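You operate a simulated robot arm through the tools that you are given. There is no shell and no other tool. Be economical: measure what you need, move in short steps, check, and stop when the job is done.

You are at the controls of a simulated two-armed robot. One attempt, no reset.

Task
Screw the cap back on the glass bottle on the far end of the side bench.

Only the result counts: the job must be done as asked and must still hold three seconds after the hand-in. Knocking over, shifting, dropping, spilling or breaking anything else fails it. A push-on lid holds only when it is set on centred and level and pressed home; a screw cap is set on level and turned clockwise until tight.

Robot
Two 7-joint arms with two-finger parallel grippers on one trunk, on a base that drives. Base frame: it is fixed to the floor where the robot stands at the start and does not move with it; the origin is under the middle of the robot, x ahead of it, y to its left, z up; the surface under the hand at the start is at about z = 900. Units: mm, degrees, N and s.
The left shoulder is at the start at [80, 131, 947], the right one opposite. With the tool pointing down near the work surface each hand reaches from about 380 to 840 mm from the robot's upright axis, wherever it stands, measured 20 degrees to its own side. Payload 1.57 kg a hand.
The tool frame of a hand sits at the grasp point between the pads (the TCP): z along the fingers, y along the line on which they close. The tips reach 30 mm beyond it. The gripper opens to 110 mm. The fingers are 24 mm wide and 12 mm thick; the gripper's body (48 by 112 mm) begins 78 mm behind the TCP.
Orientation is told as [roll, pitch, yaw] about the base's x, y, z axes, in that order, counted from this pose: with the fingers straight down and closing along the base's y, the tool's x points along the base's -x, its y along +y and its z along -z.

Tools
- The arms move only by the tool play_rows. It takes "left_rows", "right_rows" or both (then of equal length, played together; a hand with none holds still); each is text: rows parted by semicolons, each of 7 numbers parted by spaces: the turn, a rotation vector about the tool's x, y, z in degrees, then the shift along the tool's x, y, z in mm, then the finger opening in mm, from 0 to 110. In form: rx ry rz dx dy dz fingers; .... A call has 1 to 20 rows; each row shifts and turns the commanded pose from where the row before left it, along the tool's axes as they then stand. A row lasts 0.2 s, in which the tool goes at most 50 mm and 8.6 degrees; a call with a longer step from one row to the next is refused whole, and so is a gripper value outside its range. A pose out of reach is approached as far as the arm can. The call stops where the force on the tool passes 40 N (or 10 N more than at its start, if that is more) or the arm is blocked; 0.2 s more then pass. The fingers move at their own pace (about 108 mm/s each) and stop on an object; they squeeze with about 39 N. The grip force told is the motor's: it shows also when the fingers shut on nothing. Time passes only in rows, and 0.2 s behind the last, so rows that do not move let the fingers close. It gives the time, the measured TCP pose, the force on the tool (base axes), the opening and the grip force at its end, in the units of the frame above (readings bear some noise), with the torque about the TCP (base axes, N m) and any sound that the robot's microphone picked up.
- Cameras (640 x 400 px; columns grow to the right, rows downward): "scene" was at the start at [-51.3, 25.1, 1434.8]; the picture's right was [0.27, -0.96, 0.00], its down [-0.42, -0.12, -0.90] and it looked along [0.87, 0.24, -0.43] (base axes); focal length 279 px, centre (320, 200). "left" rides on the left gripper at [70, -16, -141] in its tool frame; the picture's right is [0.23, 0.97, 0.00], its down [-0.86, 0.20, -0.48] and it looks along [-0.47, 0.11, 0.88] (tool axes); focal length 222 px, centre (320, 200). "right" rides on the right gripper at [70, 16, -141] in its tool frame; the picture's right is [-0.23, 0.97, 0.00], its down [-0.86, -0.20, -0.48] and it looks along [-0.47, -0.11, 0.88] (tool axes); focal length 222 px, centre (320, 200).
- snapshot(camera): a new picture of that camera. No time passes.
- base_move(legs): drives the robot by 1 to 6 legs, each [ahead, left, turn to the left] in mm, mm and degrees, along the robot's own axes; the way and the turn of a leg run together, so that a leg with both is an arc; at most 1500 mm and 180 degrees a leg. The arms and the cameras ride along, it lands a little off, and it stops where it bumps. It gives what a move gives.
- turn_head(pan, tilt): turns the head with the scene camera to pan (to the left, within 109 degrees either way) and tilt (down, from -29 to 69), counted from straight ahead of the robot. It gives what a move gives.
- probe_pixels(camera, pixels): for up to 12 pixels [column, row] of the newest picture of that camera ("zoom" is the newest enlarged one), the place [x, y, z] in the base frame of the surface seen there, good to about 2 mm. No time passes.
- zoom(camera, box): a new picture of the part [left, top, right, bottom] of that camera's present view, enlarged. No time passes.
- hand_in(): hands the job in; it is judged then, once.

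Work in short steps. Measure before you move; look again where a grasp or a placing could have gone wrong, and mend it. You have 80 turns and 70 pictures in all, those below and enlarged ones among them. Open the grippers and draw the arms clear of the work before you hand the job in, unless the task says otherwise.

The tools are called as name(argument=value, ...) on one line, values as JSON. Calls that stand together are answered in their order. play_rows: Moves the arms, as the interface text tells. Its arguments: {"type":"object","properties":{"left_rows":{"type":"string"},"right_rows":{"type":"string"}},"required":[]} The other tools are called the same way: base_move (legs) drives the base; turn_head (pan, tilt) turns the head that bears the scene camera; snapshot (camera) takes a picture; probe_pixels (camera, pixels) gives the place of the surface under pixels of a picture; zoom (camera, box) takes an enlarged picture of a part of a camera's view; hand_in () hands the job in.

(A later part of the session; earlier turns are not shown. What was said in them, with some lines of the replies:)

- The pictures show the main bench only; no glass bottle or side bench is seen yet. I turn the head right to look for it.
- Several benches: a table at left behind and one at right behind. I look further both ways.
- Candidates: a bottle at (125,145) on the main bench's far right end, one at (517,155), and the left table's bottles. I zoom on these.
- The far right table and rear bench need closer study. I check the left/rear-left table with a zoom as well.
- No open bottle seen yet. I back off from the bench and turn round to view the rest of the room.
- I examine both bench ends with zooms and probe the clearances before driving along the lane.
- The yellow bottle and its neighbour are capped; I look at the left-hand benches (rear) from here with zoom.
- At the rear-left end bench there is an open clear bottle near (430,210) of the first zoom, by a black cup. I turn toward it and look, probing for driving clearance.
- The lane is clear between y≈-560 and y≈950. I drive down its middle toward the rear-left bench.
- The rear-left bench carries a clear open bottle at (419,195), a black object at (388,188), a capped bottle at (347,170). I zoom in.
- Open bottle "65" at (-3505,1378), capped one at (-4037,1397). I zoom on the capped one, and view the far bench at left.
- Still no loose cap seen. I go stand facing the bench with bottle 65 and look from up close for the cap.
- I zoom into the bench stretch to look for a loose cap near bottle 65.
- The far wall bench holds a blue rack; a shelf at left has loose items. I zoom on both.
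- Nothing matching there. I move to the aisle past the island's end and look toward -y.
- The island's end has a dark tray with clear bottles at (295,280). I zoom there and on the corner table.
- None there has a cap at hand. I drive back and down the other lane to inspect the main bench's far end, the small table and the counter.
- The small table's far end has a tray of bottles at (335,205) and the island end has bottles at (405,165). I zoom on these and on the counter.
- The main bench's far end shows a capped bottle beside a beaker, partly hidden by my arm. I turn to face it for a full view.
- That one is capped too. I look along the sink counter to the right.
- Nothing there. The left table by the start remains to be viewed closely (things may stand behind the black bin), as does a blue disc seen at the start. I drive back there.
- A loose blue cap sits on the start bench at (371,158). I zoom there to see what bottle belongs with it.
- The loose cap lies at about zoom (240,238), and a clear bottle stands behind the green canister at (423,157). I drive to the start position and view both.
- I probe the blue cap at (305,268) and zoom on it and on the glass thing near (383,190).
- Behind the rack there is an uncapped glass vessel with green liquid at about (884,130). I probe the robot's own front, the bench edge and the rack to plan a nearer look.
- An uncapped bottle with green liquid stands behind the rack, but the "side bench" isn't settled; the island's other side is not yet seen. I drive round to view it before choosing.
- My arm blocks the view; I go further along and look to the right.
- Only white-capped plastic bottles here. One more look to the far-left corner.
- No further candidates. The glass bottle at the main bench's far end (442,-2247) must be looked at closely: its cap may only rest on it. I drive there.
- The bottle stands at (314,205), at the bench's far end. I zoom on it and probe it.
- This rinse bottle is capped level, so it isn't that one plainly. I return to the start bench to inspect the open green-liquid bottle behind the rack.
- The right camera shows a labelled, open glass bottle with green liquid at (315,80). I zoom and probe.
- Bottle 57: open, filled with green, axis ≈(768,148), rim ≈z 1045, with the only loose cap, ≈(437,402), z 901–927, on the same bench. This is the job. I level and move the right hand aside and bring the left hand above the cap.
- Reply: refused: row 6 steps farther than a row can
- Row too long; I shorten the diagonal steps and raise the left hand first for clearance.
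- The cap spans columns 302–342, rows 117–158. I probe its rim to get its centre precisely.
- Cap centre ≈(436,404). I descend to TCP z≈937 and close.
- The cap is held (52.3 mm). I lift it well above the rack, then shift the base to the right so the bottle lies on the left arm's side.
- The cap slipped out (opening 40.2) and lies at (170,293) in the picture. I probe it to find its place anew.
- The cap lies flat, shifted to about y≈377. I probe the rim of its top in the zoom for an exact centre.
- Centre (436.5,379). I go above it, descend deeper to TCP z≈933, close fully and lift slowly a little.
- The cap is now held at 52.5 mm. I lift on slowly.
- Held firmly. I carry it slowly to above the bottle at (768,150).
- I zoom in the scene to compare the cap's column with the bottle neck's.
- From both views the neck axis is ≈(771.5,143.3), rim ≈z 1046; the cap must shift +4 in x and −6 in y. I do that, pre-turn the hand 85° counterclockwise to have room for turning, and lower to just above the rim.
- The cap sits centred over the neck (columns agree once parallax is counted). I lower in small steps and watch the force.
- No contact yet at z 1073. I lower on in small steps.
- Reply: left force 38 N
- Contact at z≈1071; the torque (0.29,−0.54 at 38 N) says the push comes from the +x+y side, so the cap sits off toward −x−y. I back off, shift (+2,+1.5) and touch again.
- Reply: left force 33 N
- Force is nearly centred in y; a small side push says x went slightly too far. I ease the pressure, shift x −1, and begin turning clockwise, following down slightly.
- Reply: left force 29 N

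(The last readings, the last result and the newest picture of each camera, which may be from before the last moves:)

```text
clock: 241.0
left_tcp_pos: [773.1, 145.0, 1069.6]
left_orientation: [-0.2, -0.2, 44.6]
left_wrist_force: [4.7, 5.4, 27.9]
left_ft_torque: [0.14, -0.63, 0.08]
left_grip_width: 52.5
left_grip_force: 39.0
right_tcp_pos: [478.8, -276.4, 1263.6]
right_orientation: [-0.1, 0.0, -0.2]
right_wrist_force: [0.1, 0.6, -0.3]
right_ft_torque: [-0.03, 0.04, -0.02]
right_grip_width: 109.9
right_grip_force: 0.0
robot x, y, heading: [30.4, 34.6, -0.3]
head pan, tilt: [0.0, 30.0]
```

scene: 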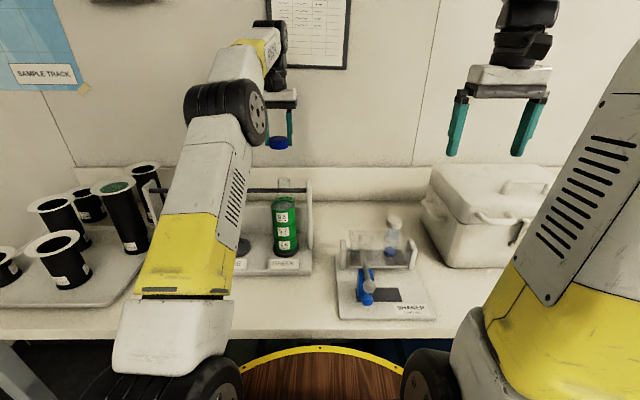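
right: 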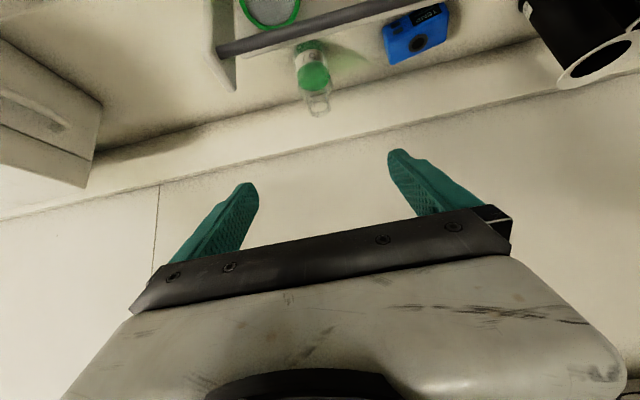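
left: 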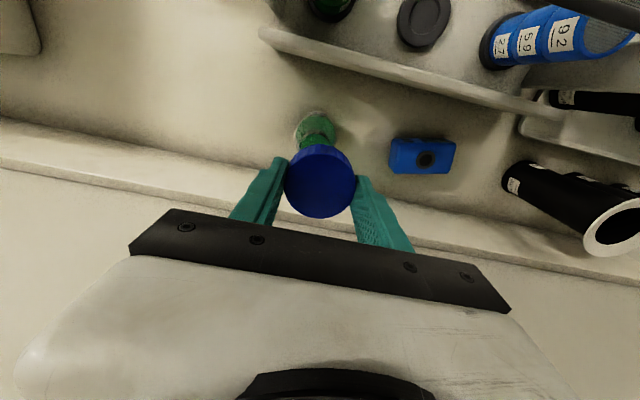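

Turning meets a small resisting torque (+0.08 N m). I continue clockwise another 80°.

play_rows(left_rows="0 0 8 0 0 0.1 0; 0 0 8 0 0 0.1 0; 0 0 8 0 0 0.1 0; 0 0 8 0 0 0.1 0; 0 0 8 0 0 0.1 0; 0 0 8 0 0 0.1 0; 0 0 8 0 0 0.1 0; 0 0 8 0 0 0.1 0; 0 0 8 0 0 0.1 0; 0 0 8 0 0 0.1 0; 0 0 0 0 0 0 0")

zoom(camera="scene", box=[240, 145, 320, 220])

```text
clock: 243.4
left_tcp_pos: [771.1, 143.0, 1069.2]
left_orientation: [0.0, 0.0, -35.4]
left_wrist_force: [-6.4, -7.4, 30.6]
left_ft_torque: [-0.84, 0.74, -0.05]
left_grip_width: 52.3
left_grip_force: 39.0
right_tcp_pos: [477.9, -277.5, 1264.5]
right_orientation: [-0.1, -0.1, -0.2]
right_wrist_force: [-0.1, 0.0, -0.1]
right_ft_torque: [0.03, 0.0, -0.03]
right_grip_width: 110.2
right_grip_force: 0.1
robot x, y, heading: [30.9, 31.1, -0.3]
head pan, tilt: [0.0, 30.0]
```

```text
5.33 times, centred on (280, 182) of scene
```

zoom: 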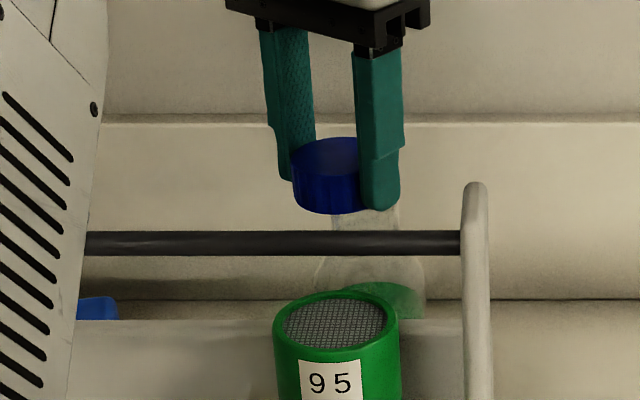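

The bottle has been nudged toward −y: its neck is at column ≈365 against the cap's ≈342, so the cap isn't seated. I lift straight off gently before it tips.

play_rows(left_rows="0 0 0 0 0 -1 0; 0 0 0 0 0 -1.5 0; 0 0 0 0 0 -2 0; 0 0 0 0 0 -3 0; 0 0 0 0 0 -5 0; 0 0 0 0 0 -10 0; 0 0 0 0 0 -15 0; 0 0 0 0 0 -20 0; 0 0 0 0 0 0 0")

zoom(camera="scene", box=[240, 135, 320, 210])

```text
clock: 245.4
left_tcp_pos: [772.4, 144.6, 1125.6]
left_orientation: [0.1, 0.1, -35.2]
left_wrist_force: [-0.5, 0.8, 0.0]
left_ft_torque: [0.01, 0.0, 0.0]
left_grip_width: 52.9
left_grip_force: 38.9
right_tcp_pos: [479.0, -276.2, 1264.0]
right_orientation: [0.0, 0.0, -0.2]
right_wrist_force: [-0.1, -0.1, 0.0]
right_ft_torque: [0.0, -0.01, -0.01]
right_grip_width: 109.8
right_grip_force: 0.1
robot x, y, heading: [30.3, 29.5, -0.6]
head pan, tilt: [0.0, 30.0]
```

```text
5.33 times, centred on (280, 172) of scene
```

zoom: 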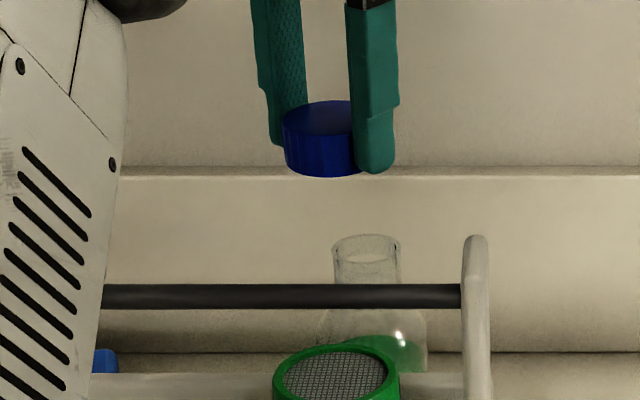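

The bottle stands upright but has moved to about (760–770,129); contact height shows the rim is really at z≈1038. I turn the hand back to yaw 0 and place it behind the bottle so the left camera sees the rim freely.

play_rows(left_rows="0 0 -8.5 0 0 0 0; 0 0 -8.5 0 0 0 0; 0 0 -8.5 0 0 0 0; 0 0 -8.5 0 0 0 0; 0 0 -1.2 0 0 0 0; 0 0 0 -12 -5 0 0; 0 0 0 -12 -5 0 0; 0 0 0 -11 -5 0 0; 0 0 0 0 0 0 0; 0 0 0 0 0 0 0")

zoom(camera="left", box=[250, 70, 410, 170])

```text
clock: 247.6
left_tcp_pos: [803.3, 129.2, 1122.8]
left_orientation: [0.0, 0.0, -0.1]
left_wrist_force: [-0.4, -0.8, -0.9]
left_ft_torque: [0.01, 0.0, 0.02]
left_grip_width: 52.4
left_grip_force: 38.6
left hand out of reach, approached as far as the arm can: row 8
right_tcp_pos: [481.1, -276.3, 1264.6]
right_orientation: [0.0, 0.1, -0.2]
right_wrist_force: [0.1, -0.3, 0.2]
right_ft_torque: [0.01, 0.0, -0.01]
right_grip_width: 110.2
right_grip_force: 0.0
robot x, y, heading: [31.7, 30.4, -0.3]
head pan, tilt: [0.0, 30.0]
```

```text
4.00 times, centred on (330, 120) of left
```

zoom: 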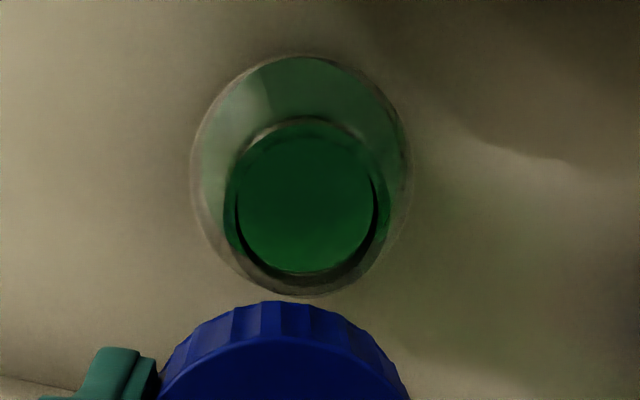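

Rim centre from this view: ray through px (326.8,122) meets z 1038.5 at ≈(768,128); the cap's own centre is ≈1.5–2 mm toward −x of the TCP, so TCP should go to (770,128). I move there at this height and read.

play_rows(left_rows="0 0 0 12 -0.5 0 0; 0 0 0 12 -0.5 0 0; 0 0 0 12 0 0 0; 0 0 0 0 0 0 0; 0 0 0 0 0 0 0")

play_rows(left_rows="0 0 0 0 0 0 0")

play_rows(left_rows="0 0 0 0 0 0 0")

```text
clock: 248.8
left_tcp_pos: [766.8, 128.3, 1123.3]
left_orientation: [-0.1, 0.0, 0.0]
left_wrist_force: [-0.4, -0.3, -0.1]
left_ft_torque: [0.0, 0.0, -0.05]
left_grip_width: 52.4
left_grip_force: 39.4
right_tcp_pos: [479.7, -276.4, 1264.5]
right_orientation: [0.0, 0.0, -0.2]
right_wrist_force: [0.1, -0.3, 0.1]
right_ft_torque: [0.0, -0.01, 0.04]
right_grip_width: 110.0
right_grip_force: 0.0
robot x, y, heading: [33.8, 31.0, 0.1]
head pan, tilt: [0.0, 30.0]
```

```text
clock: 249.2
left_tcp_pos: [765.9, 127.3, 1122.2]
left_orientation: [0.0, -0.1, 0.0]
left_wrist_force: [-0.7, -0.4, 0.4]
left_ft_torque: [-0.01, -0.01, -0.02]
left_grip_width: 52.4
left_grip_force: 39.3
right_tcp_pos: [480.0, -276.7, 1263.7]
right_orientation: [-0.1, 0.0, -0.3]
right_wrist_force: [-0.7, 0.7, -1.1]
right_ft_torque: [0.03, -0.01, 0.0]
right_grip_width: 110.1
right_grip_force: 0.1
robot x, y, heading: [30.7, 34.0, 0.4]
head pan, tilt: [0.0, 30.0]
```

```text
clock: 249.6
left_tcp_pos: [766.0, 128.4, 1122.9]
left_orientation: [0.0, 0.1, 0.0]
left_wrist_force: [0.1, -0.5, 0.0]
left_ft_torque: [0.03, 0.0, -0.01]
left_grip_width: 52.4
left_grip_force: 38.8
right_tcp_pos: [478.8, -276.0, 1265.0]
right_orientation: [0.0, -0.1, -0.3]
right_wrist_force: [-0.3, -0.3, 0.9]
right_ft_torque: [0.02, 0.01, -0.01]
right_grip_width: 110.1
right_grip_force: 0.1
robot x, y, heading: [29.5, 28.9, -0.2]
head pan, tilt: [0.0, 30.0]
```

Mean reading (766.2,128.0,1122.8). I correct +2.8 in x, descend to just above the rim height, then step down watching force.

play_rows(left_rows="0 0 0 -2.8 0 0 0; 0 0 0 0 0 12 0; 0 0 0 0 0 15 0; 0 0 0 0 0 15 0; 0 0 0 0 0 7 0; 0 0 0 0 0 0 0")

play_rows(left_rows="0 0 0 0 0 1 0; 0 0 0 0 0 1 0; 0 0 0 0 0 1 0; 0 0 0 0 0 0 0")

```text
clock: 251.0
left_tcp_pos: [769.4, 128.8, 1074.4]
left_orientation: [0.0, 0.0, 0.0]
left_wrist_force: [0.2, 0.3, 0.0]
left_ft_torque: [-0.03, 0.0, -0.03]
left_grip_width: 52.4
left_grip_force: 38.7
right_tcp_pos: [478.5, -275.3, 1264.8]
right_orientation: [0.0, 0.1, -0.3]
right_wrist_force: [-0.4, -0.8, 1.1]
right_ft_torque: [0.0, 0.01, 0.02]
right_grip_width: 110.0
right_grip_force: 0.2
robot x, y, heading: [32.6, 34.7, -0.1]
head pan, tilt: [0.0, 30.0]
```

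```text
clock: 252.0
left_tcp_pos: [770.3, 128.1, 1072.1]
left_orientation: [0.0, 0.0, 0.0]
left_wrist_force: [-0.3, 1.0, -0.5]
left_ft_torque: [0.01, -0.02, -0.03]
left_grip_width: 52.5
left_grip_force: 38.6
right_tcp_pos: [479.8, -275.9, 1264.4]
right_orientation: [0.0, 0.0, -0.2]
right_wrist_force: [0.0, -0.3, -0.7]
right_ft_torque: [-0.01, 0.01, 0.0]
right_grip_width: 110.2
right_grip_force: 0.1
robot x, y, heading: [28.8, 32.5, -0.3]
head pan, tilt: [0.0, 30.0]
```

Still free at z≈1071.5. I go down further in 1 mm steps.

play_rows(left_rows="0 0 0 0 0 1 0; 0 0 0 0 0 0.5 0; 0 0 0 0 0 0 0")

play_rows(left_rows="0 0 0 0 0 0.8 0; 0 0 0 0 0 0 0")

```text
clock: 252.8
left_tcp_pos: [769.4, 127.8, 1069.9]
left_orientation: [0.1, 0.1, 0.0]
left_wrist_force: [-0.2, 0.9, 0.2]
left_ft_torque: [0.0, -0.01, -0.01]
left_grip_width: 52.3
left_grip_force: 39.2
right_tcp_pos: [479.7, -275.9, 1263.9]
right_orientation: [0.0, 0.1, -0.2]
right_wrist_force: [-0.7, 0.5, -0.1]
right_ft_torque: [0.0, 0.01, 0.02]
right_grip_width: 110.0
right_grip_force: 0.1
robot x, y, heading: [33.5, 35.6, -0.1]
head pan, tilt: [0.0, 30.0]
```

```text
clock: 253.4
left_tcp_pos: [768.9, 128.0, 1069.4]
left_orientation: [0.1, -0.2, 0.1]
left_wrist_force: [-0.2, 0.0, 7.8]
left_ft_torque: [-0.08, 0.13, 0.01]
left_grip_width: 52.4
left_grip_force: 39.0
right_tcp_pos: [479.6, -277.4, 1263.9]
right_orientation: [-0.2, 0.0, -0.1]
right_wrist_force: [0.5, 1.0, 0.2]
right_ft_torque: [0.03, -0.03, 0.01]
right_grip_width: 110.0
right_grip_force: 0.0
robot x, y, heading: [33.1, 33.5, -0.4]
head pan, tilt: [0.0, 30.0]
```

Contact at 7.8 N, on the −x−y side (16.7,10 mm off): the cap is slightly too far toward +x+y. I lift 2 mm, shift (−1.5,−0.9), and touch again.

play_rows(left_rows="0 0 0 0 0 -2.5 0; 0 0 0 1.5 -0.9 0 0; 0 0 0 0 0 1.5 0; 0 0 0 0 0 1 0; 0 0 0 0 0 0 0")

play_rows(left_rows="0 0 0 0 0 0.7 0; 0 0 0 0 0 0 0")

```text
clock: 254.6
left_tcp_pos: [768.3, 127.7, 1069.3]
left_orientation: [0.1, -0.1, 0.0]
left_wrist_force: [-0.5, -0.1, 0.8]
left_ft_torque: [-0.03, -0.02, 0.0]
left_grip_width: 52.3
left_grip_force: 39.1
right_tcp_pos: [479.9, -275.9, 1264.9]
right_orientation: [0.0, 0.0, -0.2]
right_wrist_force: [0.3, 0.0, 0.2]
right_ft_torque: [-0.02, 0.01, 0.03]
right_grip_width: 110.0
right_grip_force: 0.1
robot x, y, heading: [31.0, 32.2, -0.2]
head pan, tilt: [0.0, 30.0]
```

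```text
clock: 255.2
left_tcp_pos: [766.6, 127.0, 1066.6]
left_orientation: [0.0, -0.1, 0.0]
left_wrist_force: [0.4, -0.2, 0.1]
left_ft_torque: [-0.01, 0.02, 0.02]
left_grip_width: 52.1
left_grip_force: 38.1
right_tcp_pos: [480.6, -277.0, 1263.9]
right_orientation: [0.0, 0.0, -0.1]
right_wrist_force: [0.1, -0.2, 0.0]
right_ft_torque: [0.0, -0.02, 0.01]
right_grip_width: 110.1
right_grip_force: 0.0
robot x, y, heading: [33.7, 30.8, -0.1]
head pan, tilt: [0.0, 30.0]
```

The former contact is gone: the cap now slides over the rim freely. I go on down gently.

play_rows(left_rows="0 0 0 0 0 1 0; 0 0 0 0 0 1 0; 0 0 0 0 0 0 0")

play_rows(left_rows="0 0 0 0 0 1 0; 0 0 0 0 0 1 0; 0 0 0 0 0 0 0")

```text
clock: 256.0
left_tcp_pos: [767.7, 126.7, 1065.3]
left_orientation: [0.0, 0.0, -0.1]
left_wrist_force: [0.4, 0.8, -0.7]
left_ft_torque: [-0.02, 0.0, 0.01]
left_grip_width: 52.5
left_grip_force: 38.3
right_tcp_pos: [480.0, -275.7, 1263.8]
right_orientation: [0.0, 0.0, -0.2]
right_wrist_force: [-0.3, 0.0, 0.2]
right_ft_torque: [0.01, -0.03, 0.02]
right_grip_width: 109.9
right_grip_force: 0.1
robot x, y, heading: [35.0, 35.7, -0.1]
head pan, tilt: [0.0, 30.0]
```

```text
clock: 256.8
left_tcp_pos: [768.6, 127.3, 1063.4]
left_orientation: [0.0, 0.0, -0.1]
left_wrist_force: [0.5, -0.3, -0.7]
left_ft_torque: [-0.02, -0.04, 0.01]
left_grip_width: 52.5
left_grip_force: 39.0
right_tcp_pos: [479.6, -277.2, 1263.2]
right_orientation: [0.0, 0.0, -0.1]
right_wrist_force: [-0.5, 0.6, -0.3]
right_ft_torque: [0.0, 0.0, 0.01]
right_grip_width: 109.9
right_grip_force: 0.1
robot x, y, heading: [31.0, 31.6, -0.1]
head pan, tilt: [0.0, 30.0]
```

Six millimetres over the rim, no force. I go on down until it seats.

play_rows(left_rows="0 0 0 0 0 1 0; 0 0 0 0 0 1 0; 0 0 0 0 0 1 0; 0 0 0 0 0 0 0")

play_rows(left_rows="0 0 0 0 0 1 0; 0 0 0 0 0 1 0; 0 0 0 0 0 0 0")

play_rows(left_rows="0 0 0 0 0 1 0; 0 0 0 0 0 1 0; 0 0 0 0 0 0 0")

```text
clock: 257.8
left_tcp_pos: [767.8, 128.1, 1062.1]
left_orientation: [-0.1, -0.1, 0.0]
left_wrist_force: [0.2, -0.4, 0.4]
left_ft_torque: [0.0, 0.01, 0.01]
left_grip_width: 52.2
left_grip_force: 39.0
right_tcp_pos: [479.7, -276.2, 1263.8]
right_orientation: [0.1, 0.1, -0.2]
right_wrist_force: [0.3, 0.2, 0.1]
right_ft_torque: [0.01, 0.0, -0.01]
right_grip_width: 109.9
right_grip_force: 0.0
robot x, y, heading: [33.2, 32.9, -0.2]
head pan, tilt: [0.0, 30.0]
```

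```text
clock: 258.6
left_tcp_pos: [768.2, 128.4, 1059.2]
left_orientation: [-0.1, 0.0, -0.1]
left_wrist_force: [-0.9, 0.4, 0.2]
left_ft_torque: [-0.02, 0.0, -0.01]
left_grip_width: 52.4
left_grip_force: 38.7
right_tcp_pos: [479.7, -276.9, 1264.4]
right_orientation: [0.0, 0.0, -0.2]
right_wrist_force: [-0.4, -0.3, -0.9]
right_ft_torque: [0.03, -0.02, 0.0]
right_grip_width: 109.9
right_grip_force: 0.0
robot x, y, heading: [32.4, 31.0, -0.4]
head pan, tilt: [0.0, 30.0]
```

```text
clock: 259.4
left_tcp_pos: [768.0, 127.6, 1056.9]
left_orientation: [0.1, 0.0, 0.0]
left_wrist_force: [0.5, -0.5, -0.9]
left_ft_torque: [0.02, 0.01, -0.01]
left_grip_width: 52.7
left_grip_force: 39.2
right_tcp_pos: [480.3, -276.7, 1264.2]
right_orientation: [0.0, 0.0, -0.2]
right_wrist_force: [0.6, -1.4, -0.6]
right_ft_torque: [0.01, 0.0, 0.02]
right_grip_width: 110.1
right_grip_force: 0.1
robot x, y, heading: [32.7, 29.0, -0.3]
head pan, tilt: [0.0, 30.0]
```

Now about 12 mm over the rim with no force; I continue down.

play_rows(left_rows="0 0 0 0 0 1 0; 0 0 0 0 0 1 0; 0 0 0 0 0 1 0; 0 0 0 0 0 0 0")

play_rows(left_rows="0 0 0 0 0 1 0; 0 0 0 0 0 1 0; 0 0 0 0 0 0 0")

play_rows(left_rows="0 0 0 0 0 1 0; 0 0 0 0 0 1 0; 0 0 0 0 0 0 0")

```text
clock: 260.4
left_tcp_pos: [768.2, 126.8, 1054.5]
left_orientation: [-0.1, -0.1, 0.0]
left_wrist_force: [-0.3, 0.2, 0.3]
left_ft_torque: [0.03, 0.01, -0.04]
left_grip_width: 52.5
left_grip_force: 39.0
right_tcp_pos: [480.4, -277.1, 1263.5]
right_orientation: [0.1, 0.0, -0.1]
right_wrist_force: [0.3, 0.6, 0.6]
right_ft_torque: [-0.01, 0.01, -0.02]
right_grip_width: 109.7
right_grip_force: 0.1
robot x, y, heading: [31.7, 33.7, -0.3]
head pan, tilt: [0.0, 30.0]
```

```text
clock: 261.2
left_tcp_pos: [768.7, 127.5, 1052.0]
left_orientation: [0.1, 0.0, 0.0]
left_wrist_force: [0.7, -1.0, 0.0]
left_ft_torque: [-0.04, -0.03, -0.02]
left_grip_width: 52.5
left_grip_force: 38.7
right_tcp_pos: [480.5, -275.9, 1263.2]
right_orientation: [0.0, 0.1, -0.3]
right_wrist_force: [0.7, -0.9, 0.3]
right_ft_torque: [0.01, 0.04, -0.01]
right_grip_width: 109.9
right_grip_force: 0.0
robot x, y, heading: [30.7, 29.3, -0.2]
head pan, tilt: [0.0, 30.0]
```

```text
clock: 262.0
left_tcp_pos: [768.9, 127.9, 1051.4]
left_orientation: [0.0, -0.1, 0.0]
left_wrist_force: [3.5, -0.6, 11.0]
left_ft_torque: [0.06, 0.0, -0.02]
left_grip_width: 52.5
left_grip_force: 39.0
right_tcp_pos: [479.1, -277.3, 1263.1]
right_orientation: [-0.1, -0.1, -0.2]
right_wrist_force: [-0.1, 0.1, 0.5]
right_ft_torque: [0.01, -0.01, 0.01]
right_grip_width: 109.7
right_grip_force: 0.0
robot x, y, heading: [36.8, 31.8, -0.3]
head pan, tilt: [0.0, 30.0]
```

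Seated contact: 11 N, nearly centred. Now I turn clockwise 80°, following down lightly.

play_rows(left_rows="0 0 8 0 0 0.1 0; 0 0 8 0 0 0.1 0; 0 0 8 0 0 0.1 0; 0 0 8 0 0 0.1 0; 0 0 8 0 0 0.1 0; 0 0 0 0 0 0 0")

play_rows(left_rows="0 0 8 0 0 0.1 0; 0 0 8 0 0 0.1 0; 0 0 8 0 0 0.1 0; 0 0 8 0 0 0.1 0; 0 0 8 0 0 0.1 0; 0 0 0 0 0 0 0")

```text
clock: 263.4
left_tcp_pos: [767.3, 126.7, 1051.4]
left_orientation: [0.0, -0.1, -40.0]
left_wrist_force: [1.6, -0.2, 19.3]
left_ft_torque: [0.47, 0.15, -0.01]
left_grip_width: 52.4
left_grip_force: 39.2
right_tcp_pos: [479.5, -276.1, 1264.7]
right_orientation: [0.0, 0.0, -0.1]
right_wrist_force: [-0.1, -0.7, 0.1]
right_ft_torque: [-0.03, 0.0, 0.0]
right_grip_width: 109.9
right_grip_force: 0.1
robot x, y, heading: [35.9, 36.7, -0.2]
head pan, tilt: [0.0, 30.0]
```

```text
clock: 264.8
left_tcp_pos: [767.3, 126.1, 1050.0]
left_orientation: [0.1, 0.0, -80.2]
left_wrist_force: [3.2, -2.3, 23.0]
left_ft_torque: [0.29, -0.21, -0.04]
left_grip_width: 52.5
left_grip_force: 39.6
right_tcp_pos: [479.6, -276.4, 1265.8]
right_orientation: [0.0, -0.1, -0.2]
right_wrist_force: [0.2, 0.7, 0.2]
right_ft_torque: [0.01, 0.02, -0.02]
right_grip_width: 110.2
right_grip_force: 0.0
robot x, y, heading: [32.3, 33.1, -0.4]
head pan, tilt: [0.0, 30.0]
```

No resisting torque yet, and the force rises because I follow down. I keep turning without pushing further.

play_rows(left_rows="0 0 8 0 0 -0.5 0; 0 0 8 0 0 0 0; 0 0 8 0 0 0 0; 0 0 8 0 0 0 0; 0 0 8 0 0 0 0; 0 0 8 0 0 0 0; 0 0 0 0 0 0 0")

```text
clock: 266.4
left_tcp_pos: [766.4, 127.9, 1050.1]
left_orientation: [0.0, 0.0, -128.1]
left_wrist_force: [-1.6, -4.2, 11.5]
left_ft_torque: [-0.16, 0.07, -0.01]
left_grip_width: 52.5
left_grip_force: 38.8
right_tcp_pos: [479.5, -275.0, 1264.3]
right_orientation: [-0.1, 0.0, -0.2]
right_wrist_force: [0.5, -0.5, 0.3]
right_ft_torque: [0.0, -0.02, 0.03]
right_grip_width: 110.1
right_grip_force: 0.1
robot x, y, heading: [34.3, 32.8, -0.2]
head pan, tilt: [0.0, 30.0]
```

The force fell more than I eased, so the cap is drawing down. I continue turning clockwise another 40°.

play_rows(left_rows="0 0 8 0 0 0.1 0; 0 0 8 0 0 0.1 0; 0 0 8 0 0 0.1 0; 0 0 8 0 0 0.1 0; 0 0 8 0 0 0.1 0; 0 0 0 0 0 0 0")

```text
clock: 267.8
left_tcp_pos: [767.0, 127.2, 1049.4]
left_orientation: [-0.1, -0.1, -168.0]
left_wrist_force: [-1.6, 1.3, 8.0]
left_ft_torque: [0.17, -0.04, -0.01]
left_grip_width: 52.1
left_grip_force: 39.0
right_tcp_pos: [479.8, -276.6, 1264.3]
right_orientation: [0.0, 0.0, -0.1]
right_wrist_force: [-0.4, 0.9, 0.1]
right_ft_torque: [-0.03, -0.02, -0.04]
right_grip_width: 110.0
right_grip_force: 0.0
robot x, y, heading: [31.7, 31.0, -0.3]
head pan, tilt: [0.0, 30.0]
```

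Force falls to 8 N while following 0.1 mm a row: the thread is drawing in. I keep turning as far as the wrist goes.

play_rows(left_rows="0 0 8 0 0 0.1 0; 0 0 8 0 0 0.1 0; 0 0 8 0 0 0.1 0; 0 0 8 0 0 0.1 0; 0 0 8 0 0 0.1 0; 0 0 0 0 0 0 0")

```text
clock: 269.0
left_tcp_pos: [767.2, 130.6, 1044.5]
left_orientation: [-0.7, -1.0, 155.1]
left_wrist_force: [0.6, 0.1, 0.2]
left_ft_torque: [0.05, 0.02, -0.01]
left_grip_width: 52.3
left_grip_force: 39.2
right_tcp_pos: [480.8, -276.3, 1263.5]
right_orientation: [-0.1, 0.0, -0.2]
right_wrist_force: [-0.8, 0.6, 0.0]
right_ft_torque: [0.02, 0.0, -0.01]
right_grip_width: 109.9
right_grip_force: 0.1
robot x, y, heading: [31.8, 32.4, -0.5]
head pan, tilt: [0.0, 30.0]
stopped in row 5 (left hand): the force on the tool passed its limit at 46 N (the readings are from after the stop); the commanded pose is now the measured one
```

The force limit tripped (46 N) and the hand slid 5 mm down; it still holds 52 mm. I open the fingers, and raise the hand clear to regrip.

play_rows(left_rows="0 0 0 0 0 0 60; 0 0 0 0 0 0 66; 0 0 0 0 0 0 66; 0 0 0 0 0 0 66; 0 0 0 0 0 -5 66; 0 0 0 0 0 -10 66; 0 0 0 0 0 -20 66; 0 0 0 0 0 -30 66; 0 0 0 0 0 -20 66; 0 0 0 0 0 0 66")

zoom(camera="scene", box=[240, 145, 320, 220])

probe_pixels(camera="zoom", pixels=[[366, 160], [366, 175], [366, 190], [366, 205], [330, 180], [400, 180]])

```text
clock: 271.2
left_tcp_pos: [762.2, 126.9, 1128.0]
left_orientation: [-0.7, -0.9, 155.2]
left_wrist_force: [0.5, -0.5, -0.1]
left_ft_torque: [0.02, 0.01, -0.02]
left_grip_width: 66.0
left_grip_force: 0.1
left hand out of reach, approached as far as the arm can: row 9
right_tcp_pos: [479.3, -277.2, 1264.7]
right_orientation: [0.0, -0.1, -0.2]
right_wrist_force: [0.7, 0.7, -0.2]
right_ft_torque: [-0.02, 0.02, -0.01]
right_grip_width: 109.9
right_grip_force: 0.0
robot x, y, heading: [34.5, 29.1, -0.1]
head pan, tilt: [0.0, 30.0]
```

```text
5.33 times, centred on (280, 182) of scene
```

zoom: 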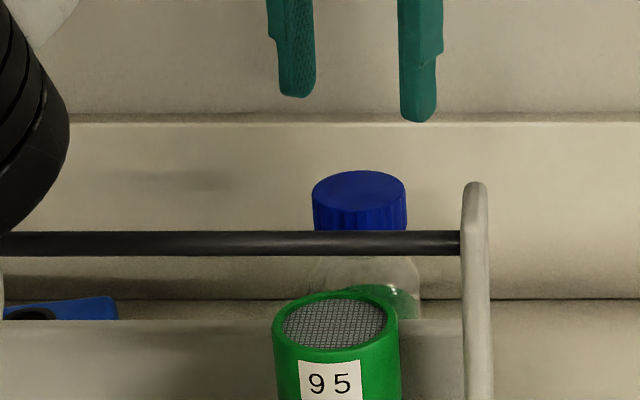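

```text
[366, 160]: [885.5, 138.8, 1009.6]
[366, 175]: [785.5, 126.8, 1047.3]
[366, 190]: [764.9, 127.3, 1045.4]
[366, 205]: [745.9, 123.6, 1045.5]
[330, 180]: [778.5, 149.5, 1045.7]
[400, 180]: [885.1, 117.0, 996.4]
```

The cap sits level on the bottle, top at z≈1046 (same as the closed bottle seen earlier). I probe its rim for the exact centre before regripping to tighten.

probe_pixels(camera="zoom", pixels=[[316, 188], [403, 188], [360, 173], [360, 203], [360, 187], [330, 176], [390, 176], [330, 200], [390, 200], [360, 220], [360, 210]])

```text
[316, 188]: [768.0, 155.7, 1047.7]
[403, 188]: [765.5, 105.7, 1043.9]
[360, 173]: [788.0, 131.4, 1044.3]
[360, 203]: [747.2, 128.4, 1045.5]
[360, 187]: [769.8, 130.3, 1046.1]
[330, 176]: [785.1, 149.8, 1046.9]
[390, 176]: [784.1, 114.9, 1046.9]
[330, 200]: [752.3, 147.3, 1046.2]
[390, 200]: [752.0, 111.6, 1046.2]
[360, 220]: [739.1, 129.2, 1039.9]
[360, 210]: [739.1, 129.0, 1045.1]
```

Cap centre ≈(766,130.5). I turn the open hand back counterclockwise by about 263° at this height.

play_rows(left_rows="0 0 -8.5 0 0 0 66; 0 0 -8.5 0 0 0 66; 0 0 -8.5 0 0 0 66; 0 0 -8.5 0 0 0 66; 0 0 -8.5 0 0 0 66; 0 0 -8.5 0 0 0 66; 0 0 -8.5 0 0 0 66; 0 0 -8.5 0 0 0 66; 0 0 -8.5 0 0 0 66; 0 0 -8.5 0 0 0 66; 0 0 -8.5 0 0 0 66; 0 0 -8.5 0 0 0 66; 0 0 -8.5 0 0 0 66; 0 0 -8.5 0 0 0 66; 0 0 -8.5 0 0 0 66; 0 0 0 0 0 0 66")

play_rows(left_rows="0 0 -8.5 0 0 0 66; 0 0 -8.5 0 0 0 66; 0 0 -8.5 0 0 0 66; 0 0 -8.5 0 0 0 66; 0 0 -8.5 0 0 0 66; 0 0 -8.5 0 0 0 66; 0 0 -8.5 0 0 0 66; 0 0 -8.5 0 0 0 66; 0 0 -8.5 0 0 0 66; 0 0 0 0 0 0 66; 0 0 0 0 0 0 66")

```text
clock: 274.6
left_tcp_pos: [762.0, 127.2, 1127.0]
left_orientation: [-0.3, 1.2, -77.3]
left_wrist_force: [0.3, 0.2, 0.1]
left_ft_torque: [0.0, -0.01, 0.0]
left_grip_width: 65.9
left_grip_force: 0.0
right_tcp_pos: [480.4, -277.4, 1264.0]
right_orientation: [0.0, 0.0, -0.1]
right_wrist_force: [-0.2, 0.0, -0.2]
right_ft_torque: [-0.02, 0.03, 0.02]
right_grip_width: 109.9
right_grip_force: 0.2
robot x, y, heading: [33.0, 35.1, -0.1]
head pan, tilt: [0.0, 30.0]
```

```text
clock: 277.0
left_tcp_pos: [762.3, 128.0, 1127.4]
left_orientation: [1.1, 0.4, -0.8]
left_wrist_force: [0.2, 0.3, 0.0]
left_ft_torque: [0.01, 0.0, -0.03]
left_grip_width: 66.0
left_grip_force: 0.1
right_tcp_pos: [480.4, -276.8, 1263.9]
right_orientation: [0.0, 0.0, -0.3]
right_wrist_force: [0.2, 0.5, 0.2]
right_ft_torque: [0.02, -0.01, 0.0]
right_grip_width: 109.9
right_grip_force: 0.1
robot x, y, heading: [27.9, 30.1, -0.2]
head pan, tilt: [0.0, 30.0]
```

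Now at yaw ≈0. I remove the small tilt, centre over the cap, turn to +60° and descend round the cap to TCP z≈1052, then grip.

play_rows(left_rows="1.1 -0.4 0 -3.8 2.6 0 66; 0 0 -8.5 0 0 0 66; 0 0 -8.5 0 0 0 66; 0 0 -8.5 0 0 0 66; 0 0 -8.5 0 0 0 66; 0 0 -8.5 0 0 0 66; 0 0 -8.5 0 0 0 66; 0 0 -8.5 0 0 0 66; 0 0 0 0 0 20 66; 0 0 0 0 0 20 66; 0 0 0 0 0 15 66; 0 0 0 0 0 0 66; 0 0 0 0 0 0 66")

```text
clock: 279.8
left_tcp_pos: [766.1, 130.0, 1072.1]
left_orientation: [0.0, 0.1, 58.6]
left_wrist_force: [-0.4, -0.5, 0.6]
left_ft_torque: [-0.02, 0.02, 0.01]
left_grip_width: 66.0
left_grip_force: 0.1
right_tcp_pos: [479.8, -276.7, 1263.3]
right_orientation: [0.1, -0.1, -0.1]
right_wrist_force: [-0.6, 0.3, -1.3]
right_ft_torque: [0.02, 0.01, 0.02]
right_grip_width: 110.2
right_grip_force: 0.0
robot x, y, heading: [33.5, 36.0, 0.0]
head pan, tilt: [0.0, 30.0]
```

Well placed and level. I descend the last 20 mm and close on the cap.

play_rows(left_rows="0 0 0 0 0 7 66; 0 0 0 0 0 7 66; 0 0 0 0 0 6 66; 0 0 0 0 0 0 66; 0 0 0 0 0 0 0; 0 0 0 0 0 0 0; 0 0 0 0 0 0 0")

play_rows(left_rows="0 0 8 0 0 0 0; 0 0 8 0 0 0 0; 0 0 8 0 0 0 0; 0 0 8 0 0 0 0; 0 0 8 0 0 0 0; 0 0 0 0 0 0 0")

```text
clock: 281.4
left_tcp_pos: [766.6, 129.8, 1053.0]
left_orientation: [0.1, 0.1, 58.6]
left_wrist_force: [0.1, 1.1, 0.3]
left_ft_torque: [0.01, 0.02, 0.01]
left_grip_width: 52.4
left_grip_force: 39.4
right_tcp_pos: [478.4, -275.0, 1263.7]
right_orientation: [-0.1, 0.1, -0.1]
right_wrist_force: [-0.1, 0.5, -0.4]
right_ft_torque: [0.0, -0.03, -0.01]
right_grip_width: 110.2
right_grip_force: 0.1
robot x, y, heading: [30.6, 35.3, -0.3]
head pan, tilt: [0.0, 30.0]
```

```text
clock: 282.8
left_tcp_pos: [766.3, 130.7, 1052.5]
left_orientation: [0.2, 0.1, 18.4]
left_wrist_force: [-0.3, 1.0, 0.2]
left_ft_torque: [-0.07, -0.1, 0.01]
left_grip_width: 52.5
left_grip_force: 39.1
right_tcp_pos: [479.6, -275.9, 1264.1]
right_orientation: [0.0, 0.0, -0.3]
right_wrist_force: [-0.8, -1.0, -0.5]
right_ft_torque: [-0.01, -0.01, 0.0]
right_grip_width: 110.0
right_grip_force: 0.0
robot x, y, heading: [33.6, 34.9, -0.1]
head pan, tilt: [0.0, 30.0]
```

No resistance: the bottle may be turning along. I press down ~15 N to hold the bottle by its base friction and turn on.

play_rows(left_rows="0 0 0 0 0 1 0; 0 0 0 0 0 1 0; 0 0 8 0 0 0.1 0; 0 0 8 0 0 0.1 0; 0 0 8 0 0 0.1 0; 0 0 8 0 0 0.1 0; 0 0 8 0 0 0.1 0; 0 0 0 0 0 0 0")

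play_rows(left_rows="0 0 8 0 0 0.1 0; 0 0 8 0 0 0.1 0; 0 0 8 0 0 0.1 0; 0 0 8 0 0 0.1 0; 0 0 8 0 0 0.1 0; 0 0 0 0 0 0 0")

```text
clock: 284.6
left_tcp_pos: [766.1, 129.7, 1051.5]
left_orientation: [-0.1, 0.0, -21.5]
left_wrist_force: [1.4, 6.5, 17.5]
left_ft_torque: [0.44, -0.15, -0.01]
left_grip_width: 52.6
left_grip_force: 39.2
right_tcp_pos: [479.7, -276.3, 1264.8]
right_orientation: [0.0, 0.1, -0.2]
right_wrist_force: [0.4, -0.2, -0.3]
right_ft_torque: [0.03, 0.0, 0.0]
right_grip_width: 110.1
right_grip_force: 0.0
robot x, y, heading: [32.5, 31.3, -0.0]
head pan, tilt: [0.0, 30.0]
```

```text
clock: 286.0
left_tcp_pos: [765.3, 129.5, 1050.1]
left_orientation: [-0.1, 0.0, -61.6]
left_wrist_force: [2.4, -5.3, 27.2]
left_ft_torque: [-0.33, -0.21, -0.07]
left_grip_width: 52.4
left_grip_force: 39.0
right_tcp_pos: [479.1, -275.5, 1265.8]
right_orientation: [0.0, 0.0, -0.2]
right_wrist_force: [-0.1, -0.3, 0.4]
right_ft_torque: [0.01, -0.02, 0.04]
right_grip_width: 109.7
right_grip_force: 0.1
robot x, y, heading: [33.4, 35.7, -0.3]
head pan, tilt: [0.0, 30.0]
```

Turning is nearly free of torque, so the thread still runs. I ease the pressure a little and continue clockwise toward −160°, watching the torque.

play_rows(left_rows="0 0 8 0 0 -1 0; 0 0 8 0 0 0 0; 0 0 8 0 0 0 0; 0 0 8 0 0 0 0; 0 0 8 0 0 0 0; 0 0 0 0 0 0 0")

play_rows(left_rows="0 0 8 0 0 0 0; 0 0 8 0 0 0 0; 0 0 8 0 0 0 0; 0 0 8 0 0 0 0; 0 0 8 0 0 0 0; 0 0 8 0 0 0 0; 0 0 8 0 0 0 0; 0 0 0 0 0 0 0")

```text
clock: 287.4
left_tcp_pos: [766.3, 131.5, 1050.9]
left_orientation: [-0.2, 0.0, -101.6]
left_wrist_force: [0.3, 2.6, 13.2]
left_ft_torque: [0.25, -0.23, 0.13]
left_grip_width: 52.0
left_grip_force: 39.3
right_tcp_pos: [479.6, -277.6, 1263.8]
right_orientation: [0.0, 0.1, -0.1]
right_wrist_force: [0.4, -0.3, 0.2]
right_ft_torque: [0.01, 0.0, 0.0]
right_grip_width: 110.0
right_grip_force: 0.1
robot x, y, heading: [31.8, 32.0, -0.3]
head pan, tilt: [0.0, 30.0]
```

```text
clock: 289.2
left_tcp_pos: [765.1, 129.9, 1050.3]
left_orientation: [-0.1, 0.0, -157.5]
left_wrist_force: [0.4, 1.3, 6.0]
left_ft_torque: [0.02, -0.16, 0.03]
left_grip_width: 52.6
left_grip_force: 38.8
right_tcp_pos: [480.8, -275.8, 1264.3]
right_orientation: [0.0, -0.1, -0.2]
right_wrist_force: [0.2, -0.2, 0.8]
right_ft_torque: [0.03, -0.02, 0.0]
right_grip_width: 110.1
right_grip_force: 0.1
robot x, y, heading: [31.3, 29.8, 0.0]
head pan, tilt: [0.0, 30.0]
```

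The force fell 7 N over 56° with no feed, so the cap is threading in. I release, turn the open hand back around the cap, and regrip.

play_rows(left_rows="0 0 0 0 0 -0.8 68; 0 0 0 0 0 0 68; 0 0 0 0 0 0 68; 0 0 -8.4 0 0 0 68; 0 0 -8.4 0 0 0 68; 0 0 -8.4 0 0 0 68; 0 0 -8.4 0 0 0 68; 0 0 -8.4 0 0 0 68; 0 0 -8.4 0 0 0 68; 0 0 -8.4 0 0 0 68; 0 0 -8.4 0 0 0 68; 0 0 -8.4 0 0 0 68; 0 0 -8.4 0 0 0 68; 0 0 -8.4 0 0 0 68; 0 0 -8.4 0 0 0 68; 0 0 -8.4 0 0 0 68; 0 0 -8.4 0 0 0 68")

play_rows(left_rows="0 0 -8.4 0 0 0 68; 0 0 -8.4 0 0 0 68; 0 0 -8.4 0 0 0 68; 0 0 -8.4 0 0 0 68; 0 0 -8.4 0 0 0 68; 0 0 -8.4 0 0 0 68; 0 0 -8.4 0 0 0 68; 0 0 -8.4 0 0 0 68; 0 0 -8.4 0 0 0 68; 0 0 -8.4 0 0 0 68; 0 0 -8.4 0 0 0 68; 0 0 -8.4 0 0 0 68; 0 0 -8.4 0 0 0 68; 0 0 0 0 0 0 68; 0 0 0 0 0 0 0; 0 0 0 0 0 0 0; 0 0 0 0 0 0 0")

play_rows(left_rows="0 0 0 0 0 1 0; 0 0 8 0 0 0.7 0; 0 0 8 0 0 0.1 0; 0 0 8 0 0 0.1 0; 0 0 8 0 0 0.1 0; 0 0 8 0 0 0.1 0; 0 0 0 0 0 0 0")

```text
clock: 292.8
left_tcp_pos: [765.4, 129.8, 1050.5]
left_orientation: [-0.1, 0.1, -39.7]
left_wrist_force: [0.1, 0.1, -0.2]
left_ft_torque: [-0.01, 0.01, -0.02]
left_grip_width: 67.9
left_grip_force: 0.1
right_tcp_pos: [479.2, -276.2, 1263.8]
right_orientation: [0.0, 0.0, -0.2]
right_wrist_force: [0.4, -1.1, -1.0]
right_ft_torque: [0.0, 0.0, 0.03]
right_grip_width: 110.0
right_grip_force: 0.1
robot x, y, heading: [33.1, 33.4, -0.0]
head pan, tilt: [0.0, 30.0]
```

```text
clock: 296.4
left_tcp_pos: [765.4, 129.7, 1050.6]
left_orientation: [0.2, 0.0, 69.5]
left_wrist_force: [-2.2, -0.2, 0.6]
left_ft_torque: [0.04, 0.09, 0.01]
left_grip_width: 52.7
left_grip_force: 39.0
right_tcp_pos: [480.6, -276.3, 1264.4]
right_orientation: [0.0, 0.0, -0.3]
right_wrist_force: [0.2, 0.2, 0.4]
right_ft_torque: [-0.02, -0.01, 0.02]
right_grip_width: 109.9
right_grip_force: 0.2
robot x, y, heading: [34.7, 31.3, -0.0]
head pan, tilt: [0.0, 30.0]
```

```text
clock: 298.0
left_tcp_pos: [766.3, 130.0, 1050.8]
left_orientation: [0.1, 0.0, 29.3]
left_wrist_force: [0.4, -1.7, 18.7]
left_ft_torque: [-0.17, 0.03, 0.09]
left_grip_width: 52.7
left_grip_force: 39.1
right_tcp_pos: [479.4, -276.4, 1265.0]
right_orientation: [0.0, -0.1, -0.2]
right_wrist_force: [-0.4, -1.1, 0.1]
right_ft_torque: [-0.02, 0.04, 0.02]
right_grip_width: 110.0
right_grip_force: 0.0
robot x, y, heading: [33.1, 33.4, -0.3]
head pan, tilt: [0.0, 30.0]
```

Now 18.7 N down with a resisting torque of 0.09. I keep turning with no feed, reading torque along the way.

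play_rows(left_rows="0 0 8 0 0 0 0; 0 0 8 0 0 0 0; 0 0 8 0 0 0 0; 0 0 8 0 0 0 0; 0 0 8 0 0 0 0")

play_rows(left_rows="0 0 8 0 0 0 0; 0 0 8 0 0 0 0; 0 0 8 0 0 0 0; 0 0 8 0 0 0 0; 0 0 8 0 0 0 0")

play_rows(left_rows="0 0 8 0 0 0 0; 0 0 8 0 0 0 0; 0 0 8 0 0 0 0; 0 0 8 0 0 0 0; 0 0 8 0 0 0 0")

play_rows(left_rows="0 0 8 0 0 0 0; 0 0 8 0 0 0 0; 0 0 8 0 0 0 0; 0 0 8 0 0 0 0; 0 0 8 0 0 0 0")

```text
clock: 299.2
left_tcp_pos: [765.3, 129.8, 1049.3]
left_orientation: [0.0, 0.1, -10.7]
left_wrist_force: [-1.3, 0.0, 24.2]
left_ft_torque: [0.08, -0.02, 0.28]
left_grip_width: 52.5
left_grip_force: 38.6
right_tcp_pos: [479.6, -276.8, 1263.8]
right_orientation: [0.0, -0.1, -0.2]
right_wrist_force: [0.2, 0.0, 0.7]
right_ft_torque: [-0.01, 0.01, -0.02]
right_grip_width: 110.0
right_grip_force: 0.2
robot x, y, heading: [33.6, 33.2, 0.1]
head pan, tilt: [0.0, 30.0]
```

```text
clock: 300.4
left_tcp_pos: [766.1, 130.1, 1049.5]
left_orientation: [-0.2, 0.0, -50.6]
left_wrist_force: [-1.0, 0.7, 21.9]
left_ft_torque: [0.16, -0.05, 0.27]
left_grip_width: 52.7
left_grip_force: 39.2
right_tcp_pos: [479.4, -277.2, 1264.5]
right_orientation: [0.0, 0.0, -0.3]
right_wrist_force: [0.2, -0.4, 0.3]
right_ft_torque: [0.04, 0.04, -0.01]
right_grip_width: 110.0
right_grip_force: 0.0
robot x, y, heading: [31.3, 30.1, -0.2]
head pan, tilt: [0.0, 30.0]
```

```text
clock: 301.6
left_tcp_pos: [765.6, 130.7, 1050.3]
left_orientation: [0.0, 0.0, -90.7]
left_wrist_force: [-0.1, 2.0, 17.5]
left_ft_torque: [0.17, -0.2, 0.21]
left_grip_width: 52.8
left_grip_force: 38.5
right_tcp_pos: [480.4, -276.2, 1264.1]
right_orientation: [0.1, 0.1, -0.2]
right_wrist_force: [-0.7, -0.7, 0.1]
right_ft_torque: [0.0, 0.01, 0.04]
right_grip_width: 109.9
right_grip_force: 0.1
robot x, y, heading: [31.4, 31.9, -0.5]
head pan, tilt: [0.0, 30.0]
```

```text
clock: 302.8
left_tcp_pos: [766.3, 129.3, 1049.3]
left_orientation: [-0.1, -0.2, -130.6]
left_wrist_force: [-0.3, 1.5, 15.6]
left_ft_torque: [0.15, -0.13, 0.18]
left_grip_width: 52.5
left_grip_force: 40.0
right_tcp_pos: [478.8, -277.6, 1264.4]
right_orientation: [0.0, 0.0, -0.3]
right_wrist_force: [-0.1, 0.4, -0.1]
right_ft_torque: [0.02, 0.0, 0.03]
right_grip_width: 109.9
right_grip_force: 0.0
robot x, y, heading: [34.0, 34.3, -0.0]
head pan, tilt: [0.0, 30.0]
```

Torque rose to 0.28 N m and now tracks the down force: the cap is tight and the bottle slips on the bench. I give a last firm twist under more pressure.

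play_rows(left_rows="0 0 0 0 0 1 0; 0 0 0 0 0 1 0; 0 0 0 0 0 0.3 0; 0 0 6 0 0 0 0; 0 0 8 0 0 0 0; 0 0 8 0 0 0 0")

```text
clock: 304.2
left_tcp_pos: [765.9, 130.1, 1048.5]
left_orientation: [0.1, -0.1, -152.7]
left_wrist_force: [0.3, 0.5, 30.8]
left_ft_torque: [-0.04, -0.12, 0.36]
left_grip_width: 52.7
left_grip_force: 39.3
right_tcp_pos: [479.7, -276.7, 1264.4]
right_orientation: [0.0, 0.0, -0.2]
right_wrist_force: [-0.3, 0.3, 0.0]
right_ft_torque: [0.02, 0.03, 0.0]
right_grip_width: 109.8
right_grip_force: 0.1
robot x, y, heading: [32.9, 32.8, -0.3]
head pan, tilt: [0.0, 30.0]
```

0.36 N m at 31 N: tight. I relieve the pressure, open, raise, turn the hand back and draw it clear.

play_rows(left_rows="0 0 0 0 0 -1.5 0; 0 0 0 0 0 -1.5 0; 0 0 0 0 0 -0.5 68; 0 0 0 0 0 0 70; 0 0 0 0 0 0 70; 0 0 0 0 0 -5 70; 0 0 0 0 0 -15 70; 0 0 0 0 0 -20 70; 0 0 0 0 0 -20 70; 0 0 -8.5 0 0 0 70; 0 0 -8.5 0 0 0 70; 0 0 -8.5 0 0 0 70; 0 0 -8.5 0 0 0 70; 0 0 -8.5 0 0 0 70; 0 0 -8.5 0 0 0 70; 0 0 -8.5 0 0 0 70; 0 0 -8.5 0 0 0 70; 0 0 -8.5 0 0 0 70; 0 0 0 0 0 0 70")

play_rows(left_rows="0 0 -8.5 0 0 0 70; 0 0 -8.5 0 0 0 70; 0 0 -8.5 0 0 0 70; 0 0 -8.5 0 0 0 70; 0 0 -8.5 0 0 0 70; 0 0 -8.5 0 0 0 70; 0 0 -8.5 0 0 0 70; 0 0 -8.5 0 0 0 70; 0 0 -8.5 0 0 0 70; 0 0 0 0 0 -40 70; 0 0 0 0 0 -40 70; 0 0 0 20 20 0 70; 0 0 0 30 20 0 70; 0 0 0 40 20 0 70; 0 0 0 40 20 0 70; 0 0 0 40 20 0 70; 0 0 0 40 20 0 70; 0 0 0 40 20 0 70; 0 0 0 20 0 0 110; 0 0 0 0 0 0 110")

zoom(camera="scene", box=[200, 130, 360, 230])

probe_pixels(camera="zoom", pixels=[[322, 228], [355, 228], [340, 220], [340, 236], [345, 228]])

```text
clock: 308.2
left_tcp_pos: [766.9, 130.0, 1110.7]
left_orientation: [-0.1, 0.1, -76.0]
left_wrist_force: [0.0, 0.7, -0.4]
left_ft_torque: [-0.01, -0.01, -0.01]
left_grip_width: 70.2
left_grip_force: 0.1
right_tcp_pos: [481.1, -276.8, 1264.2]
right_orientation: [0.0, -0.1, -0.3]
right_wrist_force: [-0.3, 0.2, 0.5]
right_ft_torque: [0.03, -0.02, -0.03]
right_grip_width: 109.9
right_grip_force: 0.0
robot x, y, heading: [32.5, 32.4, -0.3]
head pan, tilt: [0.0, 30.0]
```

```text
clock: 312.4
left_tcp_pos: [495.3, 268.6, 1190.3]
left_orientation: [0.0, 0.1, 0.3]
left_wrist_force: [-0.3, -0.9, -0.4]
left_ft_torque: [-0.02, 0.01, -0.02]
left_grip_width: 110.2
left_grip_force: 0.0
right_tcp_pos: [481.1, -276.2, 1263.5]
right_orientation: [0.0, 0.0, -0.2]
right_wrist_force: [-0.1, -0.9, 0.8]
right_ft_torque: [-0.01, 0.01, -0.04]
right_grip_width: 109.6
right_grip_force: 0.0
robot x, y, heading: [30.2, 30.7, -0.0]
head pan, tilt: [0.0, 30.0]
```

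```text
4.00 times, centred on (280, 180) of scene
```

zoom: 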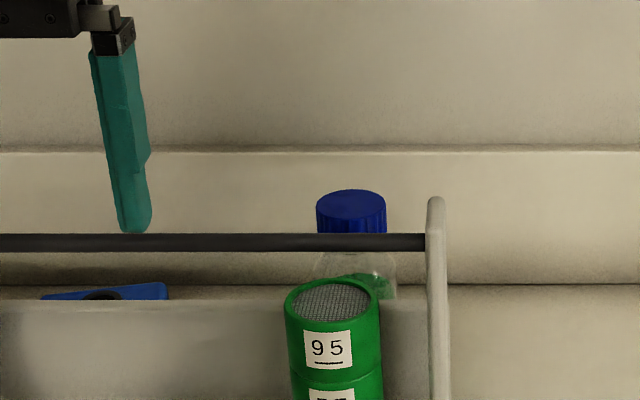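

```text
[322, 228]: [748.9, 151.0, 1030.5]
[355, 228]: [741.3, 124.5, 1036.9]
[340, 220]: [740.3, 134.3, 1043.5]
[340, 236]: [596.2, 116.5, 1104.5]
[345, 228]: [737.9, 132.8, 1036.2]
```

probe_pixels(camera="zoom", pixels=[[322, 204], [382, 204], [352, 193], [352, 214], [352, 204]])

```text
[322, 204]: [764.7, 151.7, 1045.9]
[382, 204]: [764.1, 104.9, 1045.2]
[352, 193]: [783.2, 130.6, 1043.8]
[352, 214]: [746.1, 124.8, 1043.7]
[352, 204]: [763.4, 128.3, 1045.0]
```

The cap sits level on bottle 57 (top z≈1044–1046 all round), about 1 mm lower than before tightening. Both hands are open and clear, so I hand in.

hand_in()

```text
The job is handed in.
```

I put the loose blue cap on bottle 57, the glass bottle with green liquid on the start bench, and screwed it tight. I could not confirm this is the bottle you meant.

- **Which bottle:** The room has several benches and nothing marks one as the "side bench". Bottle 57 was the only filled bottle I found open, and the only loose cap I found lay on the same bench. Bottle 65 on the rear-left bench and three empty bottles on the island also had no caps.
- **Tightness:** Resistance rose to about 0.36 N m under 31 N of downward force, and by then the bottle seemed to turn with the cap. The cap sits level, with its top 1044–1046 mm high at every point I measured.
- **Bottle moved:** On my first try the cap caught on the rim and pushed the bottle about 15 mm. It stayed upright, and I saw no spill. It now stands about 15 mm from where it was, behind the rack.
- **Cap dropped:** The cap slipped from the gripper once while I was lifting it and landed back on the bench. I then picked it up again.

Both grippers are open and drawn clear.
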